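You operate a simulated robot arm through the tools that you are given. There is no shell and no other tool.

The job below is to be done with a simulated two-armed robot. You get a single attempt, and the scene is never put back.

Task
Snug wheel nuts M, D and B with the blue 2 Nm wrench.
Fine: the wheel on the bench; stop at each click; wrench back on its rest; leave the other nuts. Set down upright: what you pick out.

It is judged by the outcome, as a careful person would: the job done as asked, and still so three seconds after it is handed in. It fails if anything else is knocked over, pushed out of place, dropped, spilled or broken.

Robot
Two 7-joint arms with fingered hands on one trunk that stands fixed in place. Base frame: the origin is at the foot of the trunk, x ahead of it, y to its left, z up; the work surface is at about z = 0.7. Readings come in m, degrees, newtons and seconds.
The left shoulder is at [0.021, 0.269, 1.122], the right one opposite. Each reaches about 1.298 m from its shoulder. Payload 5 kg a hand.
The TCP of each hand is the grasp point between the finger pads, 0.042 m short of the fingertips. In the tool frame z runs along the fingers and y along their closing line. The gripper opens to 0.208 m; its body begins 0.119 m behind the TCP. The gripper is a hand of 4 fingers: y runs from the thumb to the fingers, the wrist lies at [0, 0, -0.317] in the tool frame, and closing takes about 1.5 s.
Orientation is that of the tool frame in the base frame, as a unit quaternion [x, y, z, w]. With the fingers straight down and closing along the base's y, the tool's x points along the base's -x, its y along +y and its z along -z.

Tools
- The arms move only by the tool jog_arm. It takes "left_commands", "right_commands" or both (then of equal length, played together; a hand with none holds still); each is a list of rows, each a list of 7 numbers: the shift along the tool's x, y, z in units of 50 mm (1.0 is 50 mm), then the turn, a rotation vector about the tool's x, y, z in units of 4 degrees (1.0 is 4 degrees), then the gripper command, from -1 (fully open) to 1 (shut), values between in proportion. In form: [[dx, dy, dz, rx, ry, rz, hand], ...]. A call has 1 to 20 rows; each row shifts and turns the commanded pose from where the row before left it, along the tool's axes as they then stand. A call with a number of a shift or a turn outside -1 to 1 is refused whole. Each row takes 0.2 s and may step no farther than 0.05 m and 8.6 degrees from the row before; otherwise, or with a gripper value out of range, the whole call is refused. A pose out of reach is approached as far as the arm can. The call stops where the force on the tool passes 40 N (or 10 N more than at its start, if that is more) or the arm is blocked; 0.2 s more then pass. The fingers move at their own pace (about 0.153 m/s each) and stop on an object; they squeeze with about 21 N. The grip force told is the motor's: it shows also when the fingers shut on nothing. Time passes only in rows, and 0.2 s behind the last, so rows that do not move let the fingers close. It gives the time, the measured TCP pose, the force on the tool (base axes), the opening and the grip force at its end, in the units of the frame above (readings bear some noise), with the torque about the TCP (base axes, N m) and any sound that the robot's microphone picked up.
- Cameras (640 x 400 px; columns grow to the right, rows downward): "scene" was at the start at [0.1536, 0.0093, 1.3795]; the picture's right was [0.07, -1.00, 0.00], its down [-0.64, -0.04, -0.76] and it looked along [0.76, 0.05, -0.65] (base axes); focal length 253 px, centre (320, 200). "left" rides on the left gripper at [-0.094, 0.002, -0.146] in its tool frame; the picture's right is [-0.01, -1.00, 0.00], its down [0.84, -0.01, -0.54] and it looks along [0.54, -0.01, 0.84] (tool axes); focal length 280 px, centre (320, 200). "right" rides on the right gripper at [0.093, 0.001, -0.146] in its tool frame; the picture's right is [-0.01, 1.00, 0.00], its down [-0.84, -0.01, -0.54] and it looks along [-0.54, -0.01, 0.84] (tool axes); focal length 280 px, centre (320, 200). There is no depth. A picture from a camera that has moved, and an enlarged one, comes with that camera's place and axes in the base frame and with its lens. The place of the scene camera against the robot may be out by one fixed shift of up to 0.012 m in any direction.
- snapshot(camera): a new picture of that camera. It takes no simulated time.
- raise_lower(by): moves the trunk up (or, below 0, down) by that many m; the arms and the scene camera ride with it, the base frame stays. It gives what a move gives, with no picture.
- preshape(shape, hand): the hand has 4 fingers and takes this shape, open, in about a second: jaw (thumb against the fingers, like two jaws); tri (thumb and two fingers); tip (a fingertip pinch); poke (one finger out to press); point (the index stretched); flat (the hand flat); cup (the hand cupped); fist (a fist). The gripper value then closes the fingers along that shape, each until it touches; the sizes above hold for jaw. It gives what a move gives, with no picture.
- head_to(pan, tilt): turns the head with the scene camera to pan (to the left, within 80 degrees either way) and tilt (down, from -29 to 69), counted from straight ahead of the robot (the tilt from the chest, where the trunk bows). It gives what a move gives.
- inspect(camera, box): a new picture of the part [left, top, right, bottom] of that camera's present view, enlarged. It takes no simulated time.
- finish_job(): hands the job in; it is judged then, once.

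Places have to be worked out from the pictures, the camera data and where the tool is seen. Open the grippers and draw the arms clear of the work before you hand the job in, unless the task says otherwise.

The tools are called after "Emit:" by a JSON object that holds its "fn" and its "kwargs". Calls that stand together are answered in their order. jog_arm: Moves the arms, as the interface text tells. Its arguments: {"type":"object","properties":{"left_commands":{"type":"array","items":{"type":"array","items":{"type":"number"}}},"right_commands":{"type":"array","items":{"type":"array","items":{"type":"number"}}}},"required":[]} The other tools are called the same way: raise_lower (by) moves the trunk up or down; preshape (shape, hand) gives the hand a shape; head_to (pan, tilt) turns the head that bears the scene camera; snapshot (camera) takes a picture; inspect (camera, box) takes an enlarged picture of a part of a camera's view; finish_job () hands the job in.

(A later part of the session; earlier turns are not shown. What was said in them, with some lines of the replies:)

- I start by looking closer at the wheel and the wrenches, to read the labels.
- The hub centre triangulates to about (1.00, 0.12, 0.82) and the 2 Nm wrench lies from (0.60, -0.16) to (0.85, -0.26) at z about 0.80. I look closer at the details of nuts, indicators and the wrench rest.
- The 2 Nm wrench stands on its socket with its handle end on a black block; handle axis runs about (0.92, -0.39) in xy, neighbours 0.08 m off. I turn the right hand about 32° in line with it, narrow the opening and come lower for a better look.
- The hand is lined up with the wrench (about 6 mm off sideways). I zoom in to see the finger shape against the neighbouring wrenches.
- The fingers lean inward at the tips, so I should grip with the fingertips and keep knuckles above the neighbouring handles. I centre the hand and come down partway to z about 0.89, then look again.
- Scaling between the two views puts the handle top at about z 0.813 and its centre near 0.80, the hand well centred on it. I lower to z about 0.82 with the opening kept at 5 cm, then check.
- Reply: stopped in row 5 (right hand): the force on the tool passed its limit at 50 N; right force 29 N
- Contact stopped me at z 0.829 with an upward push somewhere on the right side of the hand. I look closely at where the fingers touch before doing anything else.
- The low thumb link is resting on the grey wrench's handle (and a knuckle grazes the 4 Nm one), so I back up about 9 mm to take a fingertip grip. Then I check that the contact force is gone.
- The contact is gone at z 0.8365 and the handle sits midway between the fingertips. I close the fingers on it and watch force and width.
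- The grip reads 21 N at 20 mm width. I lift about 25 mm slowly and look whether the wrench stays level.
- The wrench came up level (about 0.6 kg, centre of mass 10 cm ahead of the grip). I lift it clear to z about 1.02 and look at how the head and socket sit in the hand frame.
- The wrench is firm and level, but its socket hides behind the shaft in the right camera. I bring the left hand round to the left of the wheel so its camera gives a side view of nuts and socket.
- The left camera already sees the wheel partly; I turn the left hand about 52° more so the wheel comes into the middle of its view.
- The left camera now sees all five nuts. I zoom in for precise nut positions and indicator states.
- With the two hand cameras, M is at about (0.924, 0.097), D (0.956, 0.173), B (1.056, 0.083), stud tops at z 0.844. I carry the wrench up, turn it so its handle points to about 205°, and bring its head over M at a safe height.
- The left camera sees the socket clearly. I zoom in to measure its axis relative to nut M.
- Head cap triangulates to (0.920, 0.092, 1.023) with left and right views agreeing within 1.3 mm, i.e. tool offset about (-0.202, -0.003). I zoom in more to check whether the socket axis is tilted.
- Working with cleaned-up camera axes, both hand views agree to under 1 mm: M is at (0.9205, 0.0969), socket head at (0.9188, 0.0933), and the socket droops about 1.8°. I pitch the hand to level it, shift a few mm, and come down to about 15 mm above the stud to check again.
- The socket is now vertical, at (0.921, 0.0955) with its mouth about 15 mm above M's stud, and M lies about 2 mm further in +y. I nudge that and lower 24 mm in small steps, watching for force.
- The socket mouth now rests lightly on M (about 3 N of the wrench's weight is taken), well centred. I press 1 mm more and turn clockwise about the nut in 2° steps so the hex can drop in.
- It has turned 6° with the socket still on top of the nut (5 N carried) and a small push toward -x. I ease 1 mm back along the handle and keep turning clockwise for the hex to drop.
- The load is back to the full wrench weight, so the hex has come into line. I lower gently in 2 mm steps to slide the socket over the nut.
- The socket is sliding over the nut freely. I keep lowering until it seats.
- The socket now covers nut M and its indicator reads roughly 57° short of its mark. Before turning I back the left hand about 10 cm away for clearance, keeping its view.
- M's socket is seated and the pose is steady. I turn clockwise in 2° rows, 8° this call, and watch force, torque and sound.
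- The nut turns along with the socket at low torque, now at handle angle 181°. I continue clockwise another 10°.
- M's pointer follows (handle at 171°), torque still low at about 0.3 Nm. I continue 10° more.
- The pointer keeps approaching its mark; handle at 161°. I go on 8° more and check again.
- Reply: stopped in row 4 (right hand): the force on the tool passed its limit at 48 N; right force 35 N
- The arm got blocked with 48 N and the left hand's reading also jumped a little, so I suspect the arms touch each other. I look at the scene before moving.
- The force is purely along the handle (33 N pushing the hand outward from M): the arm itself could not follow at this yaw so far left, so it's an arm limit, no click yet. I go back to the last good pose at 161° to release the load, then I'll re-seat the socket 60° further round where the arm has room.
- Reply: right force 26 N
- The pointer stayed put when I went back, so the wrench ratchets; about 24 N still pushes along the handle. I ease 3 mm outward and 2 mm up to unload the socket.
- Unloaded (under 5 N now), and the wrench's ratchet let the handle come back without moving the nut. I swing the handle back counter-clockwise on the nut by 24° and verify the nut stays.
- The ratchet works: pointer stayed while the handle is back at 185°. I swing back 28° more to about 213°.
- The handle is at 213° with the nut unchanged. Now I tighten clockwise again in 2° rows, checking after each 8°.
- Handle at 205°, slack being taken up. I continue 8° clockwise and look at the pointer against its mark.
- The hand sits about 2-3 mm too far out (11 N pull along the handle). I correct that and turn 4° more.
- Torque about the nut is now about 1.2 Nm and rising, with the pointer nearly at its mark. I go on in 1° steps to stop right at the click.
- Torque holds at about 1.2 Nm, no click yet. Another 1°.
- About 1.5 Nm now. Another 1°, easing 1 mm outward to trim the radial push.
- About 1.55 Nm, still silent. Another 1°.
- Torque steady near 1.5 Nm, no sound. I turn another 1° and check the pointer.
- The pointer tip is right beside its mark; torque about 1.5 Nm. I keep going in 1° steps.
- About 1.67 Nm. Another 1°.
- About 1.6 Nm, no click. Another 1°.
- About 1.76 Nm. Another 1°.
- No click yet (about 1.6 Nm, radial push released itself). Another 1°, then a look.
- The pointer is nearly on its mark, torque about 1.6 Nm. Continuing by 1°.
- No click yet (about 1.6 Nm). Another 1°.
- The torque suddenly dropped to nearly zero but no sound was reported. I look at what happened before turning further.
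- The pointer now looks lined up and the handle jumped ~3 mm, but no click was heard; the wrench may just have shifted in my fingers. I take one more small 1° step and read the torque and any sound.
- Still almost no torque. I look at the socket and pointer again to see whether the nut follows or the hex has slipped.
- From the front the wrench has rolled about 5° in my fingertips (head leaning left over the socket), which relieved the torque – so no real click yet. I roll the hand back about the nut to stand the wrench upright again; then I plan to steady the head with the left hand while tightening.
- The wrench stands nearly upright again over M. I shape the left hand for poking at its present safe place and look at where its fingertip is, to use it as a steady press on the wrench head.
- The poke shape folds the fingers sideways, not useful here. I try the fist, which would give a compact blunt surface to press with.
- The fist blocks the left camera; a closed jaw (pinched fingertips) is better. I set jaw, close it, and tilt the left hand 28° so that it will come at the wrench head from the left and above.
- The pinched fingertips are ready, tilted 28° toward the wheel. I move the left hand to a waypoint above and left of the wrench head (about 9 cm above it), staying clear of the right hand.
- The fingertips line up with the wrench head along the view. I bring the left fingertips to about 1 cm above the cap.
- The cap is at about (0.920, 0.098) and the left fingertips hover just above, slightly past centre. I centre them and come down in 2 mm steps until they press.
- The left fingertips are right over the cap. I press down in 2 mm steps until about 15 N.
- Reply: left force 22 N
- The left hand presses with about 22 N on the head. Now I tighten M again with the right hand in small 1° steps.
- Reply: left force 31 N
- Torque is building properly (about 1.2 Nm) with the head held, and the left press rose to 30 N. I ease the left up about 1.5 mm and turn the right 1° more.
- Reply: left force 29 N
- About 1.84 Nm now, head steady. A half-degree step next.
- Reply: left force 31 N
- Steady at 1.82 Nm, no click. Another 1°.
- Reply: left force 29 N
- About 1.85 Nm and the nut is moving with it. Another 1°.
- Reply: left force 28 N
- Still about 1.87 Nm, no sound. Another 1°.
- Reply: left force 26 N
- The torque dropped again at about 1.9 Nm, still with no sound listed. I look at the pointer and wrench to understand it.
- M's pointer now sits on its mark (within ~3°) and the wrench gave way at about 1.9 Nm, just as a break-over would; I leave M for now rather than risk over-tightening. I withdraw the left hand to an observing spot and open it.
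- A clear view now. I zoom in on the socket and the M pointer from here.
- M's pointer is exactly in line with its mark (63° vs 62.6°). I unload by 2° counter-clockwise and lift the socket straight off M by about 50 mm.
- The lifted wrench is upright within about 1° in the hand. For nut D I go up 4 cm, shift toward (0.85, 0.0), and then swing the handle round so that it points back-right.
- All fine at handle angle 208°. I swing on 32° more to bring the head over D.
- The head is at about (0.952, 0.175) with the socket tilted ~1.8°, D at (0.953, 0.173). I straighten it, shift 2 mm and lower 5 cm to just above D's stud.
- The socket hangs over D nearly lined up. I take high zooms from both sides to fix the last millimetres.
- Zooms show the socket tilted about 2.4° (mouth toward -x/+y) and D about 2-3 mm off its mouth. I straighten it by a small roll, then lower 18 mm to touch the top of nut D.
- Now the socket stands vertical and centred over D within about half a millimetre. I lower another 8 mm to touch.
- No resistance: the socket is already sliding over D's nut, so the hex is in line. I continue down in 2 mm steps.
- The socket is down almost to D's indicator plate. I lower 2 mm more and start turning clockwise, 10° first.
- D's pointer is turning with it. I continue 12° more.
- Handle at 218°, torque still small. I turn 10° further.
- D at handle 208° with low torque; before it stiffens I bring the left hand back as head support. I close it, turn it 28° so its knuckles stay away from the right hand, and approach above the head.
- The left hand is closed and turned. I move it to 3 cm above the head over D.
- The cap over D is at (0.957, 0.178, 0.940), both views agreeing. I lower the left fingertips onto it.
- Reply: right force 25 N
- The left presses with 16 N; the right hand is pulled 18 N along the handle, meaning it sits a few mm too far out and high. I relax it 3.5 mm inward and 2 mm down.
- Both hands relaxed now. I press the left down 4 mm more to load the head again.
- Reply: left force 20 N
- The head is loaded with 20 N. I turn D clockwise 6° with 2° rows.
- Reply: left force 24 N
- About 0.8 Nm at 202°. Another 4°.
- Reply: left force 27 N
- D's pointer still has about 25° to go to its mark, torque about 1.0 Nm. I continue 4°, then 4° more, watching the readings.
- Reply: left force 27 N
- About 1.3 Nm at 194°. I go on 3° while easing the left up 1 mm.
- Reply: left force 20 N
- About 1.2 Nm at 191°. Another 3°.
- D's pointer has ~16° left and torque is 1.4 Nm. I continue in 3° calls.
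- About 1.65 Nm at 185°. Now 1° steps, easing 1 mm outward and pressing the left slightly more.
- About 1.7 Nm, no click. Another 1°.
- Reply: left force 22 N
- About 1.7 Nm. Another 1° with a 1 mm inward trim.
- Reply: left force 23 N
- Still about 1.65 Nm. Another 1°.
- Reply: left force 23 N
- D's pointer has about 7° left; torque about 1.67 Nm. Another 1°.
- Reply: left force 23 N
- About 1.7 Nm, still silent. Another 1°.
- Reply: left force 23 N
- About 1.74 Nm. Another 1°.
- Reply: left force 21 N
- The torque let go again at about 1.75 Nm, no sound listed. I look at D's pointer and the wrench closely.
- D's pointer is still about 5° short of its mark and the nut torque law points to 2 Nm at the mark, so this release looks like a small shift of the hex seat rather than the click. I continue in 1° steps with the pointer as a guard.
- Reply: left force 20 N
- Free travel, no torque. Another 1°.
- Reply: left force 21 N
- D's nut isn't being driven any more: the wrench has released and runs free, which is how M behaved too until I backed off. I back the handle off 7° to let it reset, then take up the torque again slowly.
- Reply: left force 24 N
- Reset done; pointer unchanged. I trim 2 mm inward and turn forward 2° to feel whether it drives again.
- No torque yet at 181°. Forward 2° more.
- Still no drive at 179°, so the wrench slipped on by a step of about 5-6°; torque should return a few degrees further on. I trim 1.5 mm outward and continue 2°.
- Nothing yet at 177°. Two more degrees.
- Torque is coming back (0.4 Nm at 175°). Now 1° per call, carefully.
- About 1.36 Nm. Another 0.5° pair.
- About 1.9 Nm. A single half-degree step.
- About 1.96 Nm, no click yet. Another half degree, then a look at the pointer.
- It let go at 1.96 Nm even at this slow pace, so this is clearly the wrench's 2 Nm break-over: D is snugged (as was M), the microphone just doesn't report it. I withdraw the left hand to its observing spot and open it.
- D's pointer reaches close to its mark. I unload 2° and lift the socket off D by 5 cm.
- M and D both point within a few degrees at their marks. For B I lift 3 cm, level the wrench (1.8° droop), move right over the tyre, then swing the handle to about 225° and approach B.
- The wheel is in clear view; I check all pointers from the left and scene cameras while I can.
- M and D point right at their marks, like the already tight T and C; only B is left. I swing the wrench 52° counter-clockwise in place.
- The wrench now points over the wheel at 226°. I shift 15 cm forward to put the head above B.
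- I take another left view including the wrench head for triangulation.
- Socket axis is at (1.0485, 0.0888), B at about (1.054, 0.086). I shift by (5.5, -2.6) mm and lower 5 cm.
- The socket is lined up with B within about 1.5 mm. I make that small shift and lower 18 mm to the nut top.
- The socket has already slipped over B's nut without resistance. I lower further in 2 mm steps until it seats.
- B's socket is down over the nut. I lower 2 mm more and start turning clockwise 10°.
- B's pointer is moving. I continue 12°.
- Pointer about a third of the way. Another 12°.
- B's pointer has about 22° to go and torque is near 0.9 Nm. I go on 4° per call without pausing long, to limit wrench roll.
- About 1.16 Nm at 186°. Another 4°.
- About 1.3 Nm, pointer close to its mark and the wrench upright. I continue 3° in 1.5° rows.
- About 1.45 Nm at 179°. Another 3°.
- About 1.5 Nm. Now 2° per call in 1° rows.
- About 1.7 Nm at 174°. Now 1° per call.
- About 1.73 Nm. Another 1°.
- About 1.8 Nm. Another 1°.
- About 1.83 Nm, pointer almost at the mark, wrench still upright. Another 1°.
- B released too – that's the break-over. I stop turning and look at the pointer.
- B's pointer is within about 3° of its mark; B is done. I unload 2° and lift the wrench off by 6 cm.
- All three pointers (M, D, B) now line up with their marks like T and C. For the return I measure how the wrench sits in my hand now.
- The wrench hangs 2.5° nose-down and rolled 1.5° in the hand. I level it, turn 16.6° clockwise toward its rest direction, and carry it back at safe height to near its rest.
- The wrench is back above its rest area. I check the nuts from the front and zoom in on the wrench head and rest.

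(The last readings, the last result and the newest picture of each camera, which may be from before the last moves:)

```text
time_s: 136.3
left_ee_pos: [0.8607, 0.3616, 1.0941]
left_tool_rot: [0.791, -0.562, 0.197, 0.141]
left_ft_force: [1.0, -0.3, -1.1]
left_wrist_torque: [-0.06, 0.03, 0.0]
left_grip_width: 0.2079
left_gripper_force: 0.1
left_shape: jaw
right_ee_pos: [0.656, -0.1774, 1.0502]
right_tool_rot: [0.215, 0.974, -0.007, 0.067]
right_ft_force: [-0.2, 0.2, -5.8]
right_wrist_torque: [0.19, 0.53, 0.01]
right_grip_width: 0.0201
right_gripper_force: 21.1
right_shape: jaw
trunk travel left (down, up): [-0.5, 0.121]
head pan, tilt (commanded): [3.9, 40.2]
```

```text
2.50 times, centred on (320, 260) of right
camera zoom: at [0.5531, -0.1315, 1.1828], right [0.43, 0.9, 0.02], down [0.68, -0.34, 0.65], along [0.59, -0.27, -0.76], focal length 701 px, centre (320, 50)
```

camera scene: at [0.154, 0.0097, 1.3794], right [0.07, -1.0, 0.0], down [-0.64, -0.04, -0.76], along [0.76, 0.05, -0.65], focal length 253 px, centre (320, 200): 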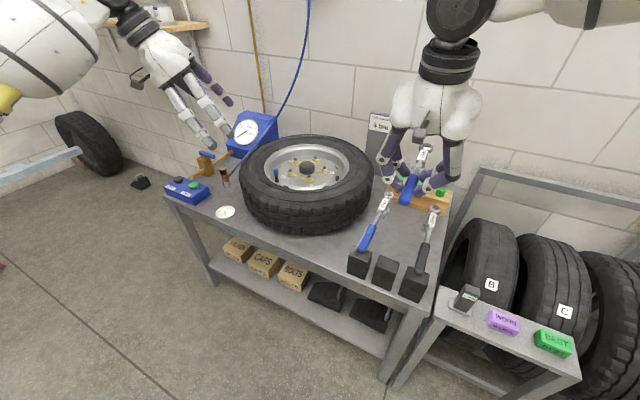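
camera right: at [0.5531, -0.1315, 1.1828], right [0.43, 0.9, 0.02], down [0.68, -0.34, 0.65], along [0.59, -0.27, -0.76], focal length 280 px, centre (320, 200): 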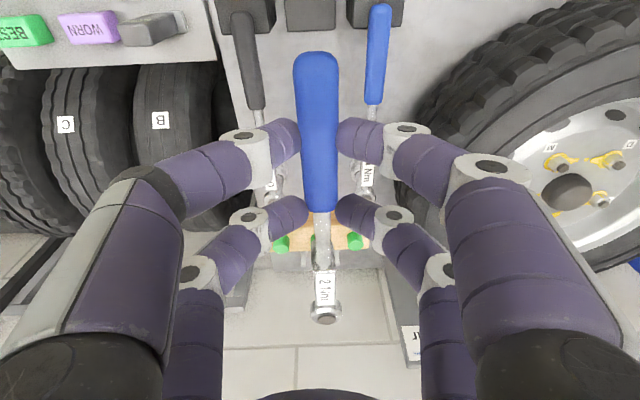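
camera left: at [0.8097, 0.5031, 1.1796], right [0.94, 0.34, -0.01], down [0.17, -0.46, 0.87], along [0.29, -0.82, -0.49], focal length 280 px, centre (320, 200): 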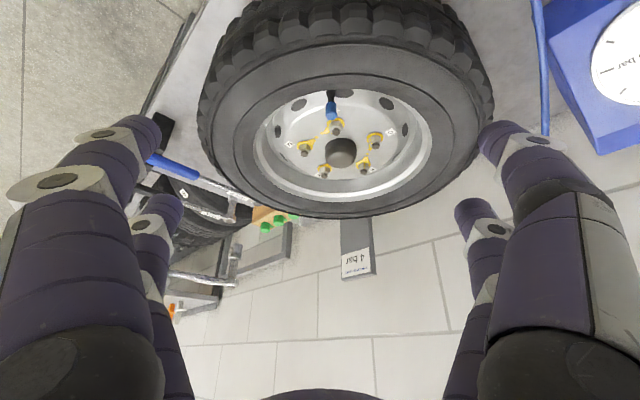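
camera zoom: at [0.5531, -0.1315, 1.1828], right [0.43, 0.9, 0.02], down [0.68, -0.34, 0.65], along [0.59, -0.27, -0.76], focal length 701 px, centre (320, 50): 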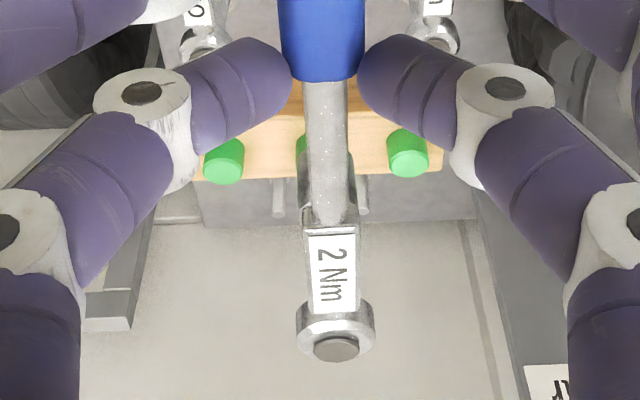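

The other two wrenches and the rest block are undisturbed. I level the hand itself (so its fingers clear the neighbours as at pick-up), line up over the rest, and come down to about 4 cm above touch-down.

Emit:
{"fn": "jog_arm", "kwargs": {"right_commands": [[0, 0, 0, 0, 0.64, 0, 1], [0, 0, 0, 0, 0.64, 0, 1], [0, 0, 0, 0, 0.64, 0, 1], [-0.134, -0.119, 0, 0, 0, 0, 1], [0, 0, 0.4, 0, 0, 0, 1], [0, 0, 0.5, 0, 0, 0, 1], [0, 0, 0.5, 0, 0, 0, 1], [0, 0, 0.5, 0, 0, 0, 1], [0, 0, 0.5, 0, 0, 0, 1], [0, 0, 0.4, 0, 0, 0, 1], [0, 0, 0, 0, 0, 0, 1]]}}

Emit:
{"fn": "snapshot", "kwargs": {"camera": "right"}}

Emit:
{"fn": "inspect", "kwargs": {"camera": "scene", "box": [340, 130, 460, 300]}}

Emit:
{"fn": "inspect", "kwargs": {"camera": "left", "box": [150, 140, 300, 280]}}

```text
time_s: 138.7
left_ee_pos: [0.8614, 0.3621, 1.0937]
left_tool_rot: [0.791, -0.561, 0.198, 0.141]
left_ft_force: [-0.2, -0.4, 1.5]
left_wrist_torque: [0.0, -0.02, -0.01]
left_grip_width: 0.2081
left_gripper_force: 0.1
left_shape: jaw
right_ee_pos: [0.6579, -0.1852, 0.9127]
right_tool_rot: [0.216, 0.976, 0.008, 0.003]
right_ft_force: [-0.5, 0.8, -6.5]
right_wrist_torque: [0.23, 0.5, 0.0]
right_grip_width: 0.0201
right_gripper_force: 21.3
right_shape: jaw
trunk travel left (down, up): [-0.5, 0.121]
head pan, tilt (commanded): [3.9, 40.2]
```

```text
taken
camera right: at [0.5726, -0.1474, 1.0586], right [0.43, 0.9, 0.02], down [0.75, -0.37, 0.54], along [0.49, -0.22, -0.84], focal length 280 px, centre (320, 200)
```

right: 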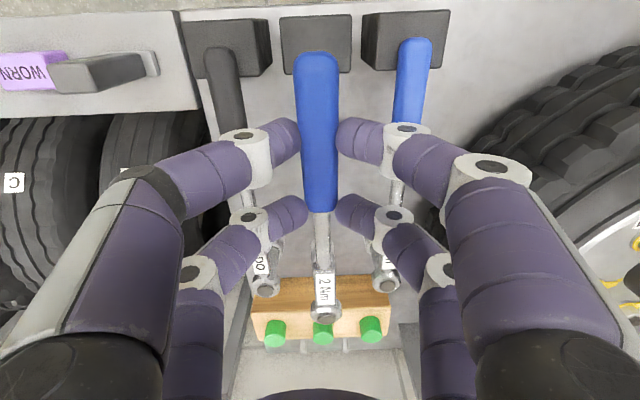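

```text
2.35 times, centred on (400, 215) of scene
camera zoom: at [0.1537, 0.0092, 1.3796], right [0.07, -1.0, 0.0], down [-0.64, -0.04, -0.76], along [0.76, 0.05, -0.65], focal length 595 px, centre (132, 165)
```

zoom: 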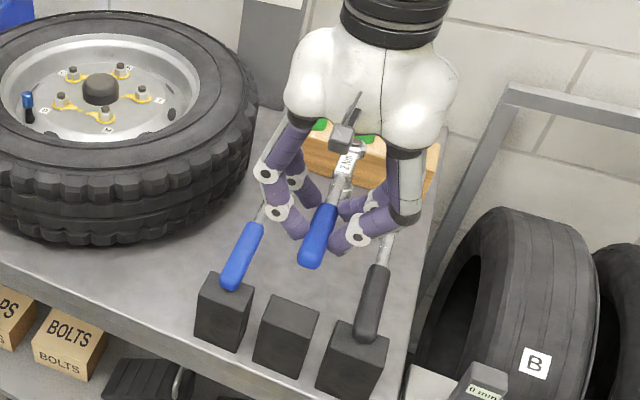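

```text
2.86 times, centred on (225, 210) of left
camera zoom: at [0.8096, 0.502, 1.1806], right [0.94, 0.34, -0.01], down [0.17, -0.46, 0.87], along [0.29, -0.82, -0.49], focal length 801 px, centre (591, 171)
```

zoom: 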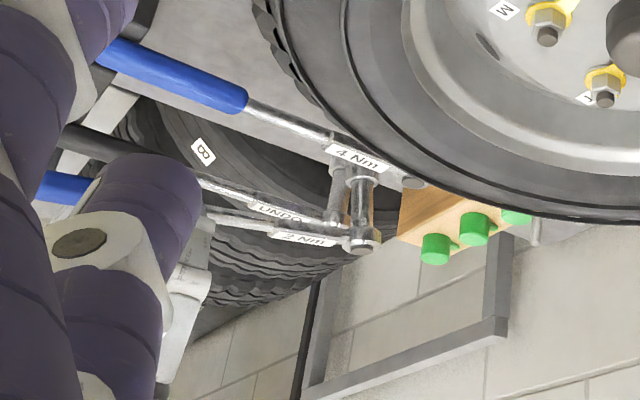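

The handle lines up with its block and the head sits midway between the neighbouring heads. I descend 40 mm more, watching for touch-down.

Emit:
{"fn": "jog_arm", "kwargs": {"right_commands": [[0, 0, 0.2, 0, 0, 0, 1], [0, 0, 0.2, 0, 0, 0, 1], [0, 0, 0.2, 0, 0, 0, 1], [0, 0, 0.1, 0, 0, 0, 1], [0, 0, 0.1, 0, 0, 0, 1], [0, 0, 0, 0, 0, 0, 1]]}}

Emit:
{"fn": "snapshot", "kwargs": {"camera": "right"}}

Emit:
{"fn": "inspect", "kwargs": {"camera": "left", "box": [190, 150, 290, 240]}}

Emit:
{"fn": "inspect", "kwargs": {"camera": "scene", "box": [350, 170, 450, 300]}}

```text
time_s: 140.1
left_ee_pos: [0.8607, 0.3616, 1.0949]
left_tool_rot: [0.791, -0.562, 0.198, 0.139]
left_ft_force: [-0.2, 0.5, -0.1]
left_wrist_torque: [0.07, 0.0, -0.01]
left_grip_width: 0.2076
left_gripper_force: 0.1
left_shape: jaw
right_ee_pos: [0.6586, -0.1869, 0.8745]
right_tool_rot: [0.215, 0.976, 0.008, 0.002]
right_ft_force: [-0.5, 0.1, -6.2]
right_wrist_torque: [0.19, 0.52, 0.03]
right_grip_width: 0.02
right_gripper_force: 20.8
right_shape: jaw
trunk travel left (down, up): [-0.5, 0.121]
head pan, tilt (commanded): [3.9, 40.2]
```

```text
taken
camera right: at [0.5743, -0.1486, 1.0192], right [0.43, 0.9, 0.02], down [0.75, -0.37, 0.54], along [0.49, -0.22, -0.84], focal length 280 px, centre (320, 200)
```

right: 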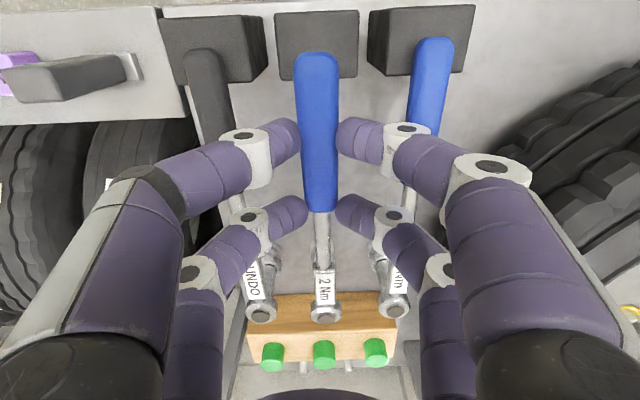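

```text
4.44 times, centred on (240, 195) of left
camera zoom: at [0.8098, 0.502, 1.1804], right [0.94, 0.34, -0.01], down [0.17, -0.46, 0.87], along [0.29, -0.82, -0.49], focal length 1246 px, centre (676, 222)
```

zoom: 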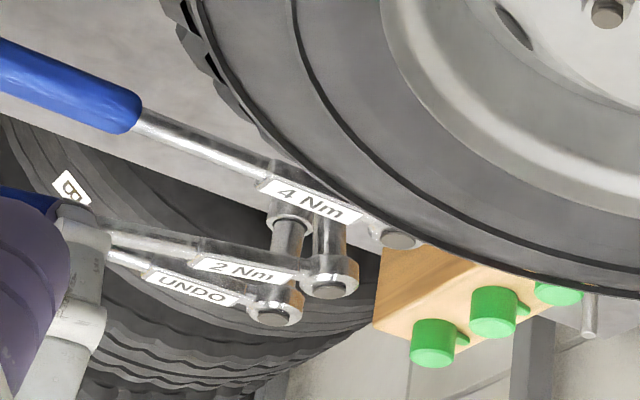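

```text
3.08 times, centred on (400, 235) of scene
camera zoom: at [0.1538, 0.0092, 1.3795], right [0.07, -1.0, 0.0], down [-0.64, -0.04, -0.76], along [0.76, 0.05, -0.65], focal length 778 px, centre (74, 92)
```

zoom: 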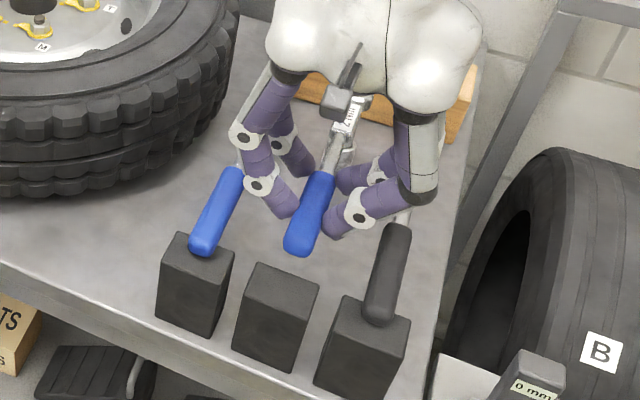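

No contact yet (cap near z 0.82). I go down another 9 mm in 3 mm rows.

Emit:
{"fn": "jog_arm", "kwargs": {"right_commands": [[0, 0, 0.06, 0, 0, 0, 1], [0, 0, 0.06, 0, 0, 0, 1], [0, 0, 0.06, 0, 0, 0, 1], [0, 0, 0, 0, 0, 0, 1]]}}

```text
time_s: 141.1
left_ee_pos: [0.8603, 0.3607, 1.0957]
left_tool_rot: [0.791, -0.562, 0.198, 0.141]
left_ft_force: [-0.7, 0.9, 0.2]
left_wrist_torque: [0.02, 0.0, 0.02]
left_grip_width: 0.208
left_gripper_force: 0.1
left_shape: jaw
right_ee_pos: [0.6606, -0.1861, 0.8657]
right_tool_rot: [0.215, 0.977, 0.008, 0.004]
right_ft_force: [-1.5, 0.6, -1.8]
right_wrist_torque: [0.04, 0.06, -0.03]
right_grip_width: 0.0198
right_gripper_force: 20.7
right_shape: jaw
trunk travel left (down, up): [-0.5, 0.121]
head pan, tilt (commanded): [3.9, 40.2]
```

The socket has touched the bench. I keep lowering so that the handle swings down level onto its block, 9 mm at a time.

Emit:
{"fn": "jog_arm", "kwargs": {"right_commands": [[0, 0, 0.06, 0, 0, 0, 1], [0, 0, 0.06, 0, 0, 0, 1], [0, 0, 0.06, 0, 0, 0, 1], [0, 0, 0, 0, 0, 0, 1]]}}

Emit:
{"fn": "inspect", "kwargs": {"camera": "scene", "box": [350, 170, 450, 300]}}

Emit:
{"fn": "inspect", "kwargs": {"camera": "left", "box": [190, 150, 290, 240]}}

```text
time_s: 142.1
left_ee_pos: [0.8615, 0.3609, 1.0952]
left_tool_rot: [0.79, -0.564, 0.196, 0.141]
left_ft_force: [0.4, -0.5, 0.8]
left_wrist_torque: [0.02, -0.02, 0.0]
left_grip_width: 0.2079
left_gripper_force: 0.2
left_shape: jaw
right_ee_pos: [0.6605, -0.1863, 0.8558]
right_tool_rot: [0.216, 0.976, 0.008, 0.004]
right_ft_force: [-2.3, 0.5, 2.1]
right_wrist_torque: [-0.35, -0.84, -0.02]
right_grip_width: 0.0203
right_gripper_force: 21.2
right_shape: jaw
trunk travel left (down, up): [-0.5, 0.121]
head pan, tilt (commanded): [3.9, 40.2]
```

```text
3.08 times, centred on (400, 235) of scene
camera zoom: at [0.1532, 0.0094, 1.3796], right [0.07, -1.0, 0.0], down [-0.64, -0.04, -0.76], along [0.76, 0.05, -0.65], focal length 778 px, centre (74, 92)
```

zoom: 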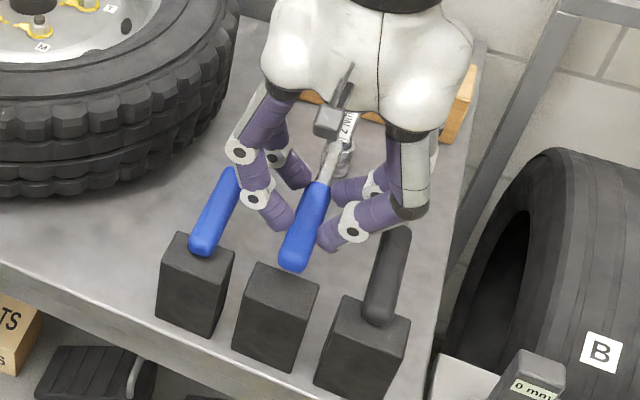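

```text
4.44 times, centred on (240, 195) of left
camera zoom: at [0.8093, 0.5022, 1.1807], right [0.94, 0.34, -0.01], down [0.17, -0.46, 0.87], along [0.29, -0.82, -0.49], focal length 1246 px, centre (676, 222)
```

zoom: 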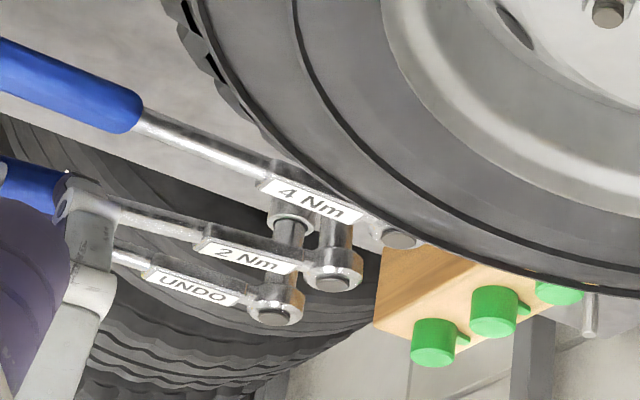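

About 8 N at the socket, the wrench is rotating level in the grip as intended. Another 9 mm.

Emit:
{"fn": "jog_arm", "kwargs": {"right_commands": [[0, 0, 0.06, 0, 0, 0, 1], [0, 0, 0.06, 0, 0, 0, 1], [0, 0, 0.06, 0, 0, 0, 1], [0, 0, 0, 0, 0, 0, 1]]}}

Emit:
{"fn": "inspect", "kwargs": {"camera": "scene", "box": [350, 170, 450, 300]}}

Emit:
{"fn": "inspect", "kwargs": {"camera": "right", "box": [200, 10, 440, 350]}}

```text
time_s: 143.1
left_ee_pos: [0.8605, 0.3616, 1.0951]
left_tool_rot: [0.79, -0.563, 0.197, 0.141]
left_ft_force: [-0.1, 0.1, -0.2]
left_wrist_torque: [-0.02, -0.01, 0.01]
left_grip_width: 0.2079
left_gripper_force: 0.1
left_shape: jaw
right_ee_pos: [0.6606, -0.1853, 0.8465]
right_tool_rot: [0.216, 0.976, 0.009, 0.003]
right_ft_force: [-2.9, 1.1, 5.6]
right_wrist_torque: [-0.64, -1.4, -0.06]
right_grip_width: 0.0204
right_gripper_force: 20.8
right_shape: jaw
trunk travel left (down, up): [-0.5, 0.121]
head pan, tilt (commanded): [3.9, 40.2]
```

```text
3.08 times, centred on (400, 235) of scene
camera zoom: at [0.1531, 0.0094, 1.3796], right [0.07, -1.0, 0.0], down [-0.64, -0.04, -0.76], along [0.76, 0.05, -0.65], focal length 778 px, centre (74, 92)
```

zoom: 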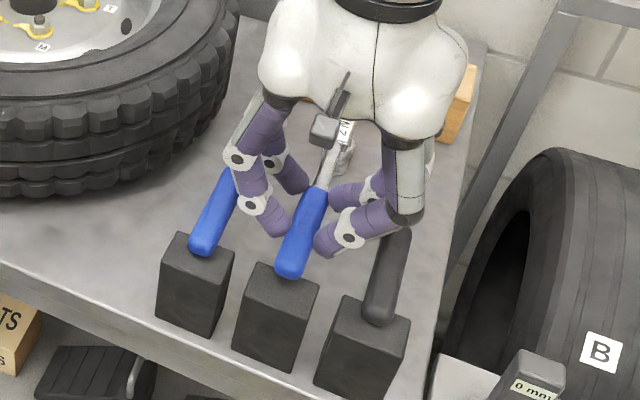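

```text
1.18 times, centred on (320, 180) of right
camera zoom: at [0.5752, -0.1468, 0.9921], right [0.43, 0.9, 0.02], down [0.75, -0.37, 0.54], along [0.49, -0.22, -0.84], focal length 330 px, centre (320, 224)
```

zoom: 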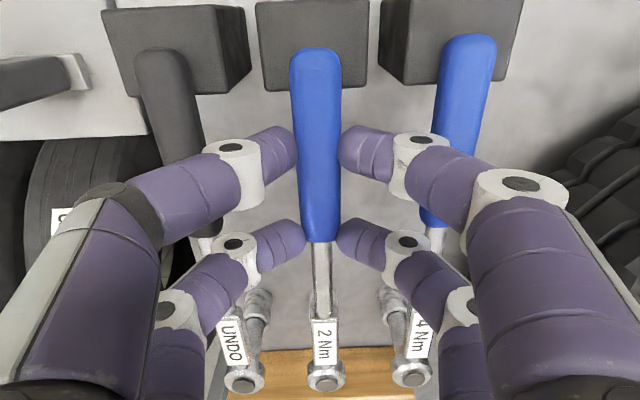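

The heads line up with the neighbours and the handle end is over its block. I lower 6 mm more.

Emit:
{"fn": "jog_arm", "kwargs": {"right_commands": [[0, 0, 0.04, 0, 0, 0, 1], [0, 0, 0.04, 0, 0, 0, 1], [0, 0, 0.04, 0, 0, 0, 1], [0, 0, 0, 0, 0, 0, 1]]}}

Emit:
{"fn": "inspect", "kwargs": {"camera": "scene", "box": [370, 210, 430, 290]}}

Emit:
{"fn": "inspect", "kwargs": {"camera": "right", "box": [200, 10, 440, 350]}}

```text
time_s: 144.1
left_ee_pos: [0.8591, 0.3606, 1.0948]
left_tool_rot: [0.791, -0.562, 0.197, 0.14]
left_ft_force: [0.8, 0.4, -0.1]
left_wrist_torque: [0.0, -0.01, -0.01]
left_grip_width: 0.2079
left_gripper_force: 0.0
left_shape: jaw
right_ee_pos: [0.6587, -0.184, 0.8407]
right_tool_rot: [0.216, 0.976, 0.009, 0.003]
right_ft_force: [-5.3, 1.4, 8.0]
right_wrist_torque: [-0.69, -1.63, -0.02]
right_grip_width: 0.0206
right_gripper_force: 21.4
right_shape: jaw
trunk travel left (down, up): [-0.5, 0.121]
head pan, tilt (commanded): [3.9, 40.2]
```

```text
5.00 times, centred on (400, 250) of scene
camera zoom: at [0.1529, 0.0095, 1.3796], right [0.07, -1.0, 0.0], down [-0.64, -0.04, -0.76], along [0.76, 0.05, -0.65], focal length 1264 px, centre (-80, -50)
```

zoom: 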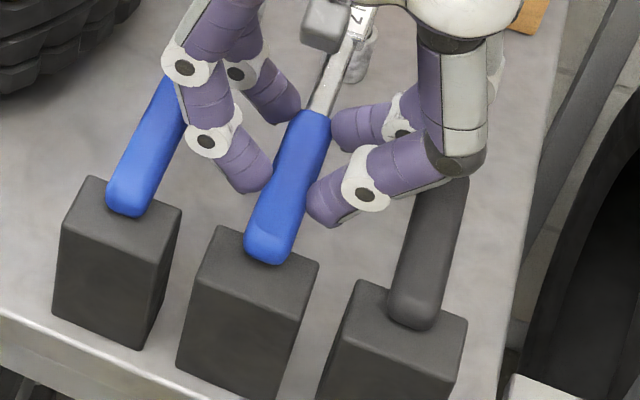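

```text
1.18 times, centred on (320, 180) of right
camera zoom: at [0.5744, -0.1468, 0.9863], right [0.43, 0.9, 0.02], down [0.75, -0.37, 0.54], along [0.49, -0.22, -0.84], focal length 330 px, centre (320, 224)
```

zoom: 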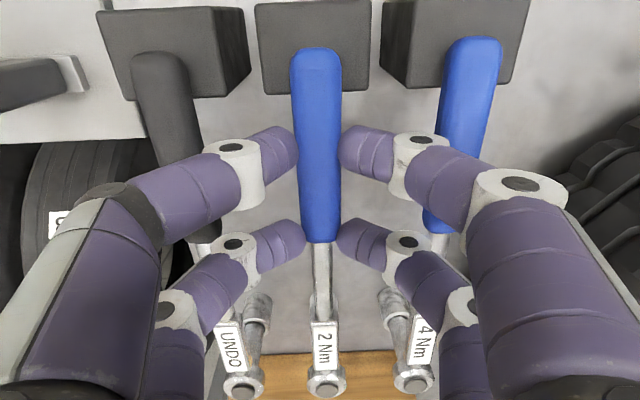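

The handle end overlaps the block just like the neighbours do (about 1.5 cm). I lower 4 mm more to bring it down onto the block.

Emit:
{"fn": "jog_arm", "kwargs": {"right_commands": [[0, 0, 0.04, 0, 0, 0, 1], [0, 0, 0.04, 0, 0, 0, 1], [0, 0, 0, 0, 0, 0, 1]]}}

Emit:
{"fn": "inspect", "kwargs": {"camera": "scene", "box": [370, 210, 430, 290]}}

Emit:
{"fn": "inspect", "kwargs": {"camera": "left", "box": [190, 150, 290, 240]}}

```text
time_s: 144.9
left_ee_pos: [0.8607, 0.3613, 1.0957]
left_tool_rot: [0.79, -0.563, 0.197, 0.141]
left_ft_force: [0.3, -0.2, -0.3]
left_wrist_torque: [0.02, 0.0, 0.03]
left_grip_width: 0.2079
left_gripper_force: 0.1
left_shape: jaw
right_ee_pos: [0.6603, -0.1848, 0.8377]
right_tool_rot: [0.215, 0.977, 0.009, 0.004]
right_ft_force: [-3.5, 1.8, 8.9]
right_wrist_torque: [-0.82, -1.76, -0.05]
right_grip_width: 0.021
right_gripper_force: 20.9
right_shape: jaw
trunk travel left (down, up): [-0.5, 0.121]
head pan, tilt (commanded): [3.9, 40.2]
```

```text
5.00 times, centred on (400, 250) of scene
camera zoom: at [0.1528, 0.0096, 1.3797], right [0.07, -1.0, 0.0], down [-0.64, -0.04, -0.76], along [0.76, 0.05, -0.65], focal length 1264 px, centre (-80, -50)
```

zoom: 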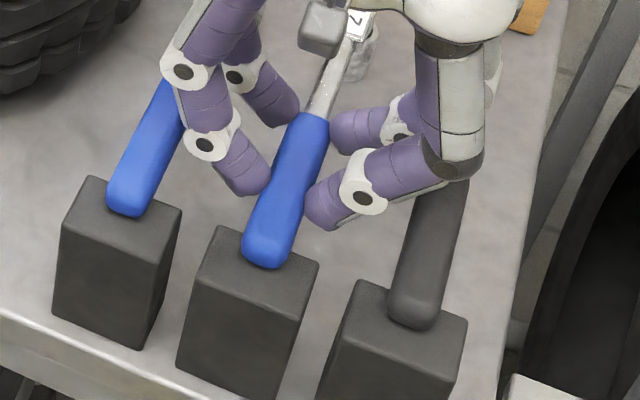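

```text
4.44 times, centred on (240, 195) of left
camera zoom: at [0.8089, 0.5024, 1.1809], right [0.94, 0.34, -0.01], down [0.17, -0.46, 0.87], along [0.29, -0.82, -0.49], focal length 1246 px, centre (676, 222)
```

zoom: 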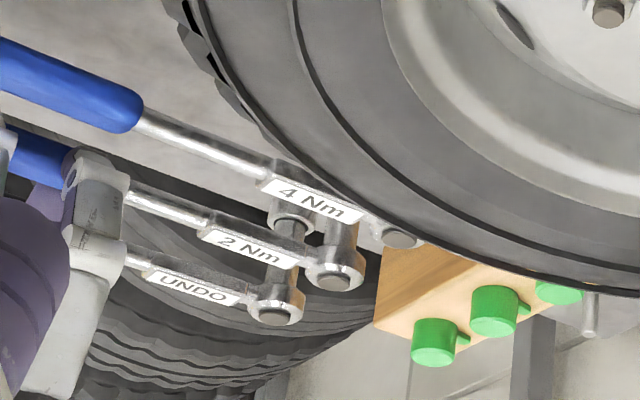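

The handle end and head are back exactly where they first lay in the pictures, level with the other wrenches. I release gently to the same 5 cm opening as before.

Emit:
{"fn": "jog_arm", "kwargs": {"right_commands": [[0, 0, 0, 0, 0, 0, 0.8], [0, 0, 0, 0, 0, 0, 0.75], [0, 0, 0, 0, 0, 0, 0.65], [0, 0, 0, 0, 0, 0, 0.55], [0, 0, 0, 0, 0, 0, 0.5], [0, 0, 0, 0, 0, 0, 0.5], [0, 0, 0, 0, 0, 0, 0.5]]}}

Emit:
{"fn": "inspect", "kwargs": {"camera": "right", "box": [200, 10, 440, 350]}}

Emit:
{"fn": "inspect", "kwargs": {"camera": "scene", "box": [370, 210, 430, 290]}}

Emit:
{"fn": "inspect", "kwargs": {"camera": "left", "box": [190, 150, 290, 240]}}

```text
time_s: 146.5
left_ee_pos: [0.8618, 0.3601, 1.0952]
left_tool_rot: [0.791, -0.562, 0.198, 0.14]
left_ft_force: [0.3, 0.0, -0.3]
left_wrist_torque: [-0.01, 0.01, 0.01]
left_grip_width: 0.208
left_gripper_force: 0.1
left_shape: jaw
right_ee_pos: [0.6604, -0.1852, 0.8361]
right_tool_rot: [0.215, 0.976, 0.008, 0.003]
right_ft_force: [-0.4, -0.2, -0.4]
right_wrist_torque: [-0.01, -0.01, 0.01]
right_grip_width: 0.0515
right_gripper_force: 0.1
right_shape: jaw
trunk travel left (down, up): [-0.5, 0.121]
head pan, tilt (commanded): [3.9, 40.2]
```

```text
1.18 times, centred on (320, 180) of right
camera zoom: at [0.5752, -0.1468, 0.9822], right [0.43, 0.9, 0.02], down [0.75, -0.37, 0.54], along [0.49, -0.22, -0.84], focal length 330 px, centre (320, 224)
```

zoom: 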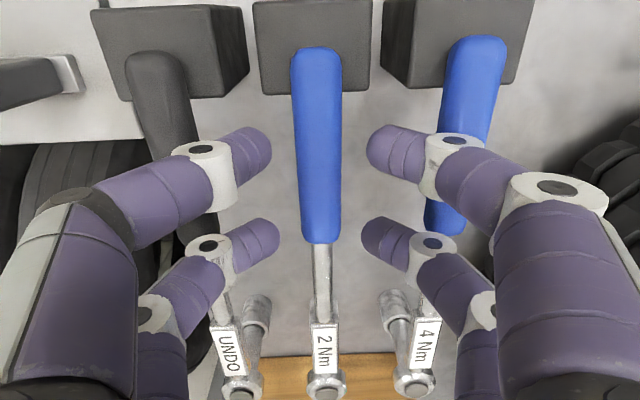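

```text
5.00 times, centred on (400, 250) of scene
camera zoom: at [0.1536, 0.0093, 1.3795], right [0.07, -1.0, 0.0], down [-0.64, -0.04, -0.76], along [0.76, 0.05, -0.65], focal length 1264 px, centre (-80, -50)
```

zoom: 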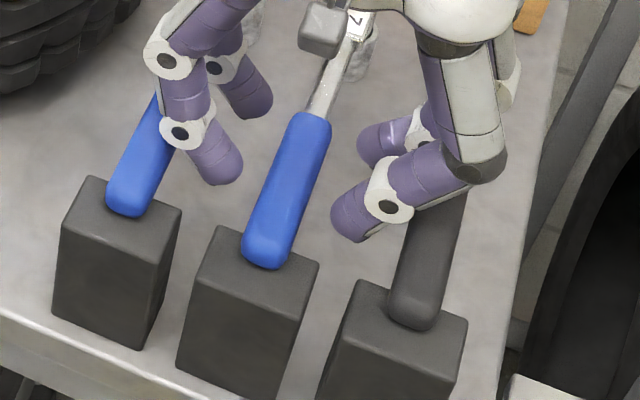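

```text
4.44 times, centred on (240, 195) of left
camera zoom: at [0.8096, 0.5021, 1.1805], right [0.94, 0.34, -0.01], down [0.17, -0.46, 0.87], along [0.29, -0.82, -0.49], focal length 1246 px, centre (676, 222)
```

zoom: 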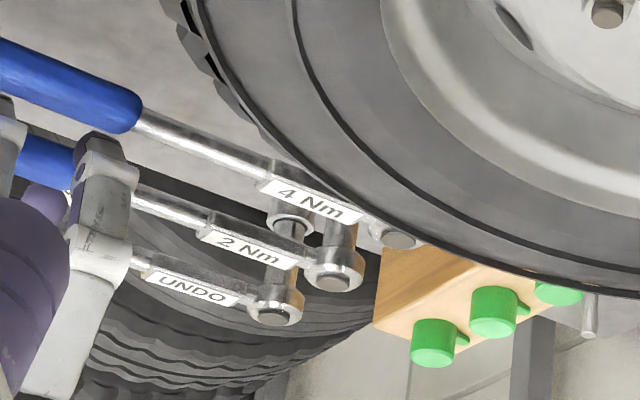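

The wrench rests steadily on its socket and block, fingers free with no contact force. I raise the right hand straight up.

Emit:
{"fn": "jog_arm", "kwargs": {"right_commands": [[0, 0, -0.1, 0, 0, 0, 0.5], [0, 0, -0.2, 0, 0, 0, 0.5], [0, 0, -0.3, 0, 0, 0, 0.5], [0, 0, -0.4, 0, 0, 0, 0.5], [0, 0, -0.5, 0, 0, 0, 0.5], [0, 0, -0.6, 0, 0, 0, 0.5], [0, 0, -0.6, 0, 0, 0, 0.5], [0, 0, -0.6, 0, 0, 0, 0.5], [0, 0, -0.6, 0, 0, 0, 0.5], [0, 0, -0.6, 0, 0, 0, 0.5], [0, 0, -0.6, 0, 0, 0, 0.5], [0, 0, 0, 0, 0, 0, -1], [0, 0, 0, 0, 0, 0, -1], [0, 0, 0, 0, 0, 0, -1]]}}

Emit:
{"fn": "snapshot", "kwargs": {"camera": "scene"}}

Emit:
{"fn": "inspect", "kwargs": {"camera": "scene", "box": [340, 170, 460, 305]}}

Emit:
{"fn": "inspect", "kwargs": {"camera": "left", "box": [275, 105, 405, 190]}}

```text
time_s: 149.5
left_ee_pos: [0.8613, 0.3602, 1.0945]
left_tool_rot: [0.791, -0.562, 0.197, 0.14]
left_ft_force: [0.8, 0.1, -0.7]
left_wrist_torque: [-0.01, -0.01, -0.01]
left_grip_width: 0.2078
left_gripper_force: 0.1
left_shape: jaw
right_ee_pos: [0.655, -0.1873, 1.0901]
right_tool_rot: [0.216, 0.976, 0.008, 0.003]
right_ft_force: [0.2, 0.0, 0.0]
right_wrist_torque: [-0.02, 0.0, 0.01]
right_grip_width: 0.2077
right_gripper_force: 0.0
right_shape: jaw
trunk travel left (down, up): [-0.5, 0.121]
head pan, tilt (commanded): [3.9, 40.2]
```

```text
taken
camera scene: at [0.1536, 0.0093, 1.3795], right [0.07, -1.0, 0.0], down [-0.64, -0.04, -0.76], along [0.76, 0.05, -0.65], focal length 253 px, centre (320, 200)
```

scene: 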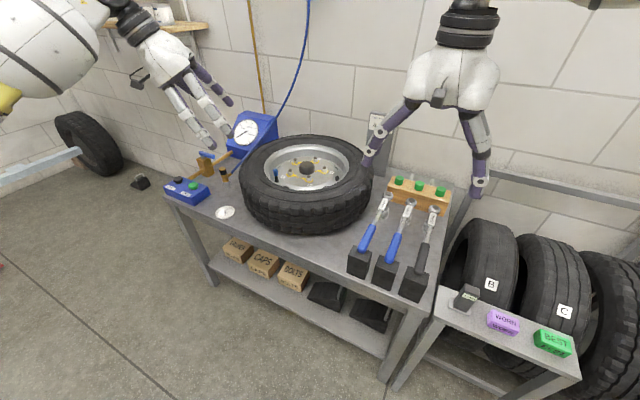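

```text
2.96 times, centred on (400, 238) of scene
camera zoom: at [0.1536, 0.0093, 1.3795], right [0.07, -1.0, 0.0], down [-0.64, -0.04, -0.76], along [0.76, 0.05, -0.65], focal length 749 px, centre (83, 89)
```

zoom: 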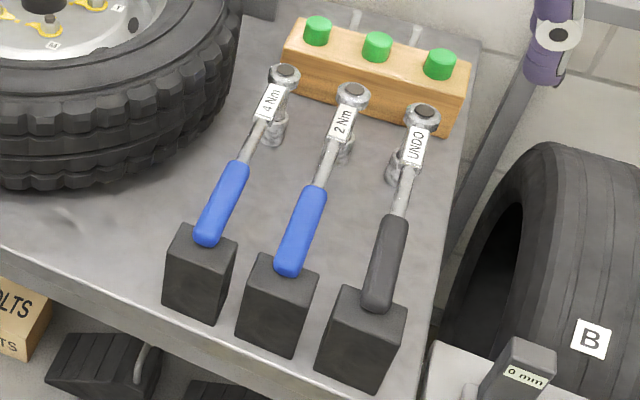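

```text
4.71 times, centred on (340, 148) of left
camera zoom: at [0.8096, 0.5022, 1.1804], right [0.94, 0.34, -0.01], down [0.17, -0.46, 0.87], along [0.29, -0.82, -0.49], focal length 1320 px, centre (226, 447)
```

zoom: 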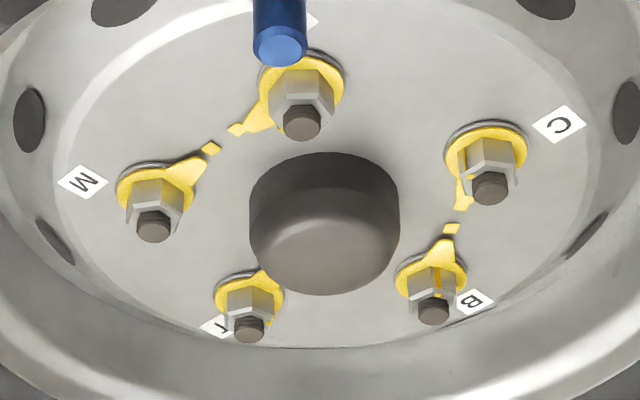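

Everything is in place: the 2 Nm wrench lies on its rest as at the start, all pointers M, D, B sit at their marks. I draw both open hands clear of the work.

Emit:
{"fn": "jog_arm", "kwargs": {"left_commands": [[-0.147, 0.48, -0.455, 0, 0, 0, -1], [-0.147, 0.48, -0.455, 0, 0, 0, -1], [-0.147, 0.48, -0.455, 0, 0, 0, -1], [-0.147, 0.48, -0.455, 0, 0, 0, -1], [-0.147, 0.48, -0.455, 0, 0, 0, -1], [-0.147, 0.48, -0.455, 0, 0, 0, -1], [0, 0, 0, 0, 0, 0, -1]], "right_commands": [[0, 0, -0.1, 0, 0, 0, -1], [0, 0, -0.1, 0, 0, 0, -1], [0, 0, -0.1, 0, 0, 0, -1], [0, 0, -0.1, 0, 0, 0, -1], [0, 0, -0.1, 0, 0, 0, -1], [0, 0, -0.1, 0, 0, 0, -1], [0, 0, 0, 0, 0, 0, -1]]}}

Emit:
{"fn": "snapshot", "kwargs": {"camera": "scene"}}

Emit:
{"fn": "inspect", "kwargs": {"camera": "scene", "box": [280, 145, 345, 190]}}

Emit:
{"fn": "inspect", "kwargs": {"camera": "scene", "box": [160, 110, 290, 225]}}

```text
time_s: 151.1
left_ee_pos: [0.6896, 0.4088, 1.197]
left_tool_rot: [0.79, -0.563, 0.197, 0.141]
left_ft_force: [-0.6, -0.5, 0.3]
left_wrist_torque: [0.04, 0.0, -0.01]
left_grip_width: 0.2079
left_gripper_force: 0.0
left_shape: jaw
right_ee_pos: [0.6581, -0.1904, 1.1206]
right_tool_rot: [0.216, 0.976, 0.008, 0.002]
right_ft_force: [-0.5, -0.9, -0.2]
right_wrist_torque: [0.0, 0.02, -0.03]
right_grip_width: 0.2076
right_gripper_force: 0.1
right_shape: jaw
trunk travel left (down, up): [-0.5, 0.121]
head pan, tilt (commanded): [3.9, 40.2]
```

```text
taken
camera scene: at [0.1538, 0.0092, 1.3794], right [0.07, -1.0, 0.0], down [-0.64, -0.04, -0.76], along [0.76, 0.05, -0.65], focal length 253 px, centre (320, 200)
```

scene: 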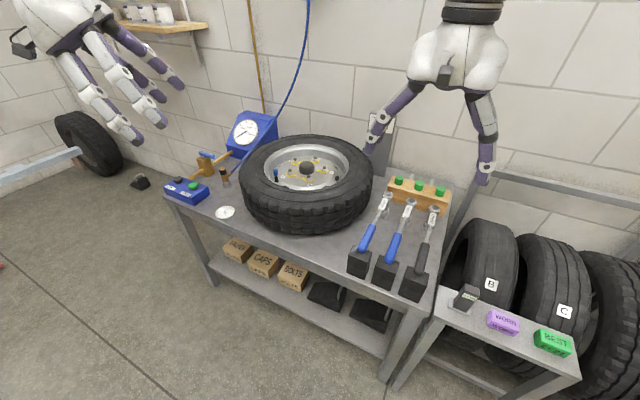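

```text
8.89 times, centred on (312, 168) of scene
camera zoom: at [0.1538, 0.0092, 1.3794], right [0.07, -1.0, 0.0], down [-0.64, -0.04, -0.76], along [0.76, 0.05, -0.65], focal length 2248 px, centre (387, 489)
```

zoom: 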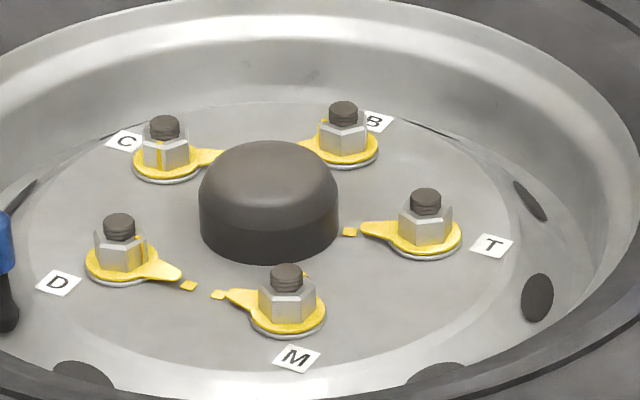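

```text
3.48 times, centred on (225, 168) of scene
camera zoom: at [0.1538, 0.0092, 1.3794], right [0.07, -1.0, 0.0], down [-0.64, -0.04, -0.76], along [0.76, 0.05, -0.65], focal length 880 px, centre (650, 313)
```

zoom: 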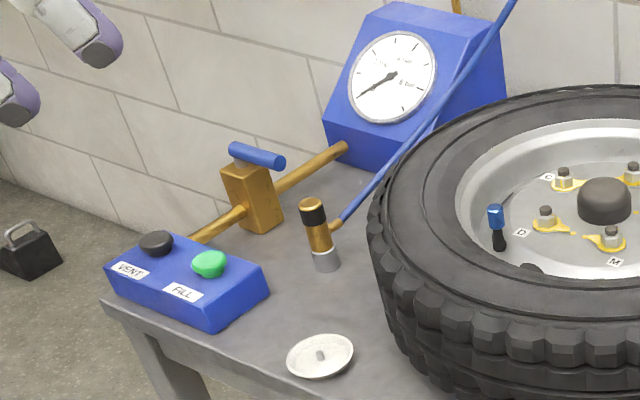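

Nuts M, D and B have their pointers on their marks, and T and C are unchanged. The wheel and everything else stand where they were, the blue 2 Nm wrench is back on its rest, and both open hands are clear, so I hand the job in.

Emit:
{"fn": "finish_job", "kwargs": {}}

```text
The job is handed in.
```

I tightened wheel nuts M, D and B with the blue 2 Nm wrench and put it back upright on its rest. I couldn't confirm the clicks by sound.

- **Clicks:** The microphone never reported a click. I took it as a click when the wrench suddenly gave way. The last readings before that were about 1.6 to 2.0 Nm.
- **M and D were turned twice:** The first time M's wrench gave way, it had also rolled in my grip. D's pointer looked about 5° short of its mark after the first time. So I took the load up again on both, and the wrench gave way once more on each. B was done in one go.
- **Pointers:** All three now line up with their marks to within about 3°, much as the pointer on T does.
- **Rest of the bench:** I left C and T alone, and the wheel stayed on the bench. While picking up the wrench, my fingers briefly pressed on the handles of the 4 Nm and UNDO wrenches. Neither moved in the pictures afterwards.

Both hands are open and clear of the work.
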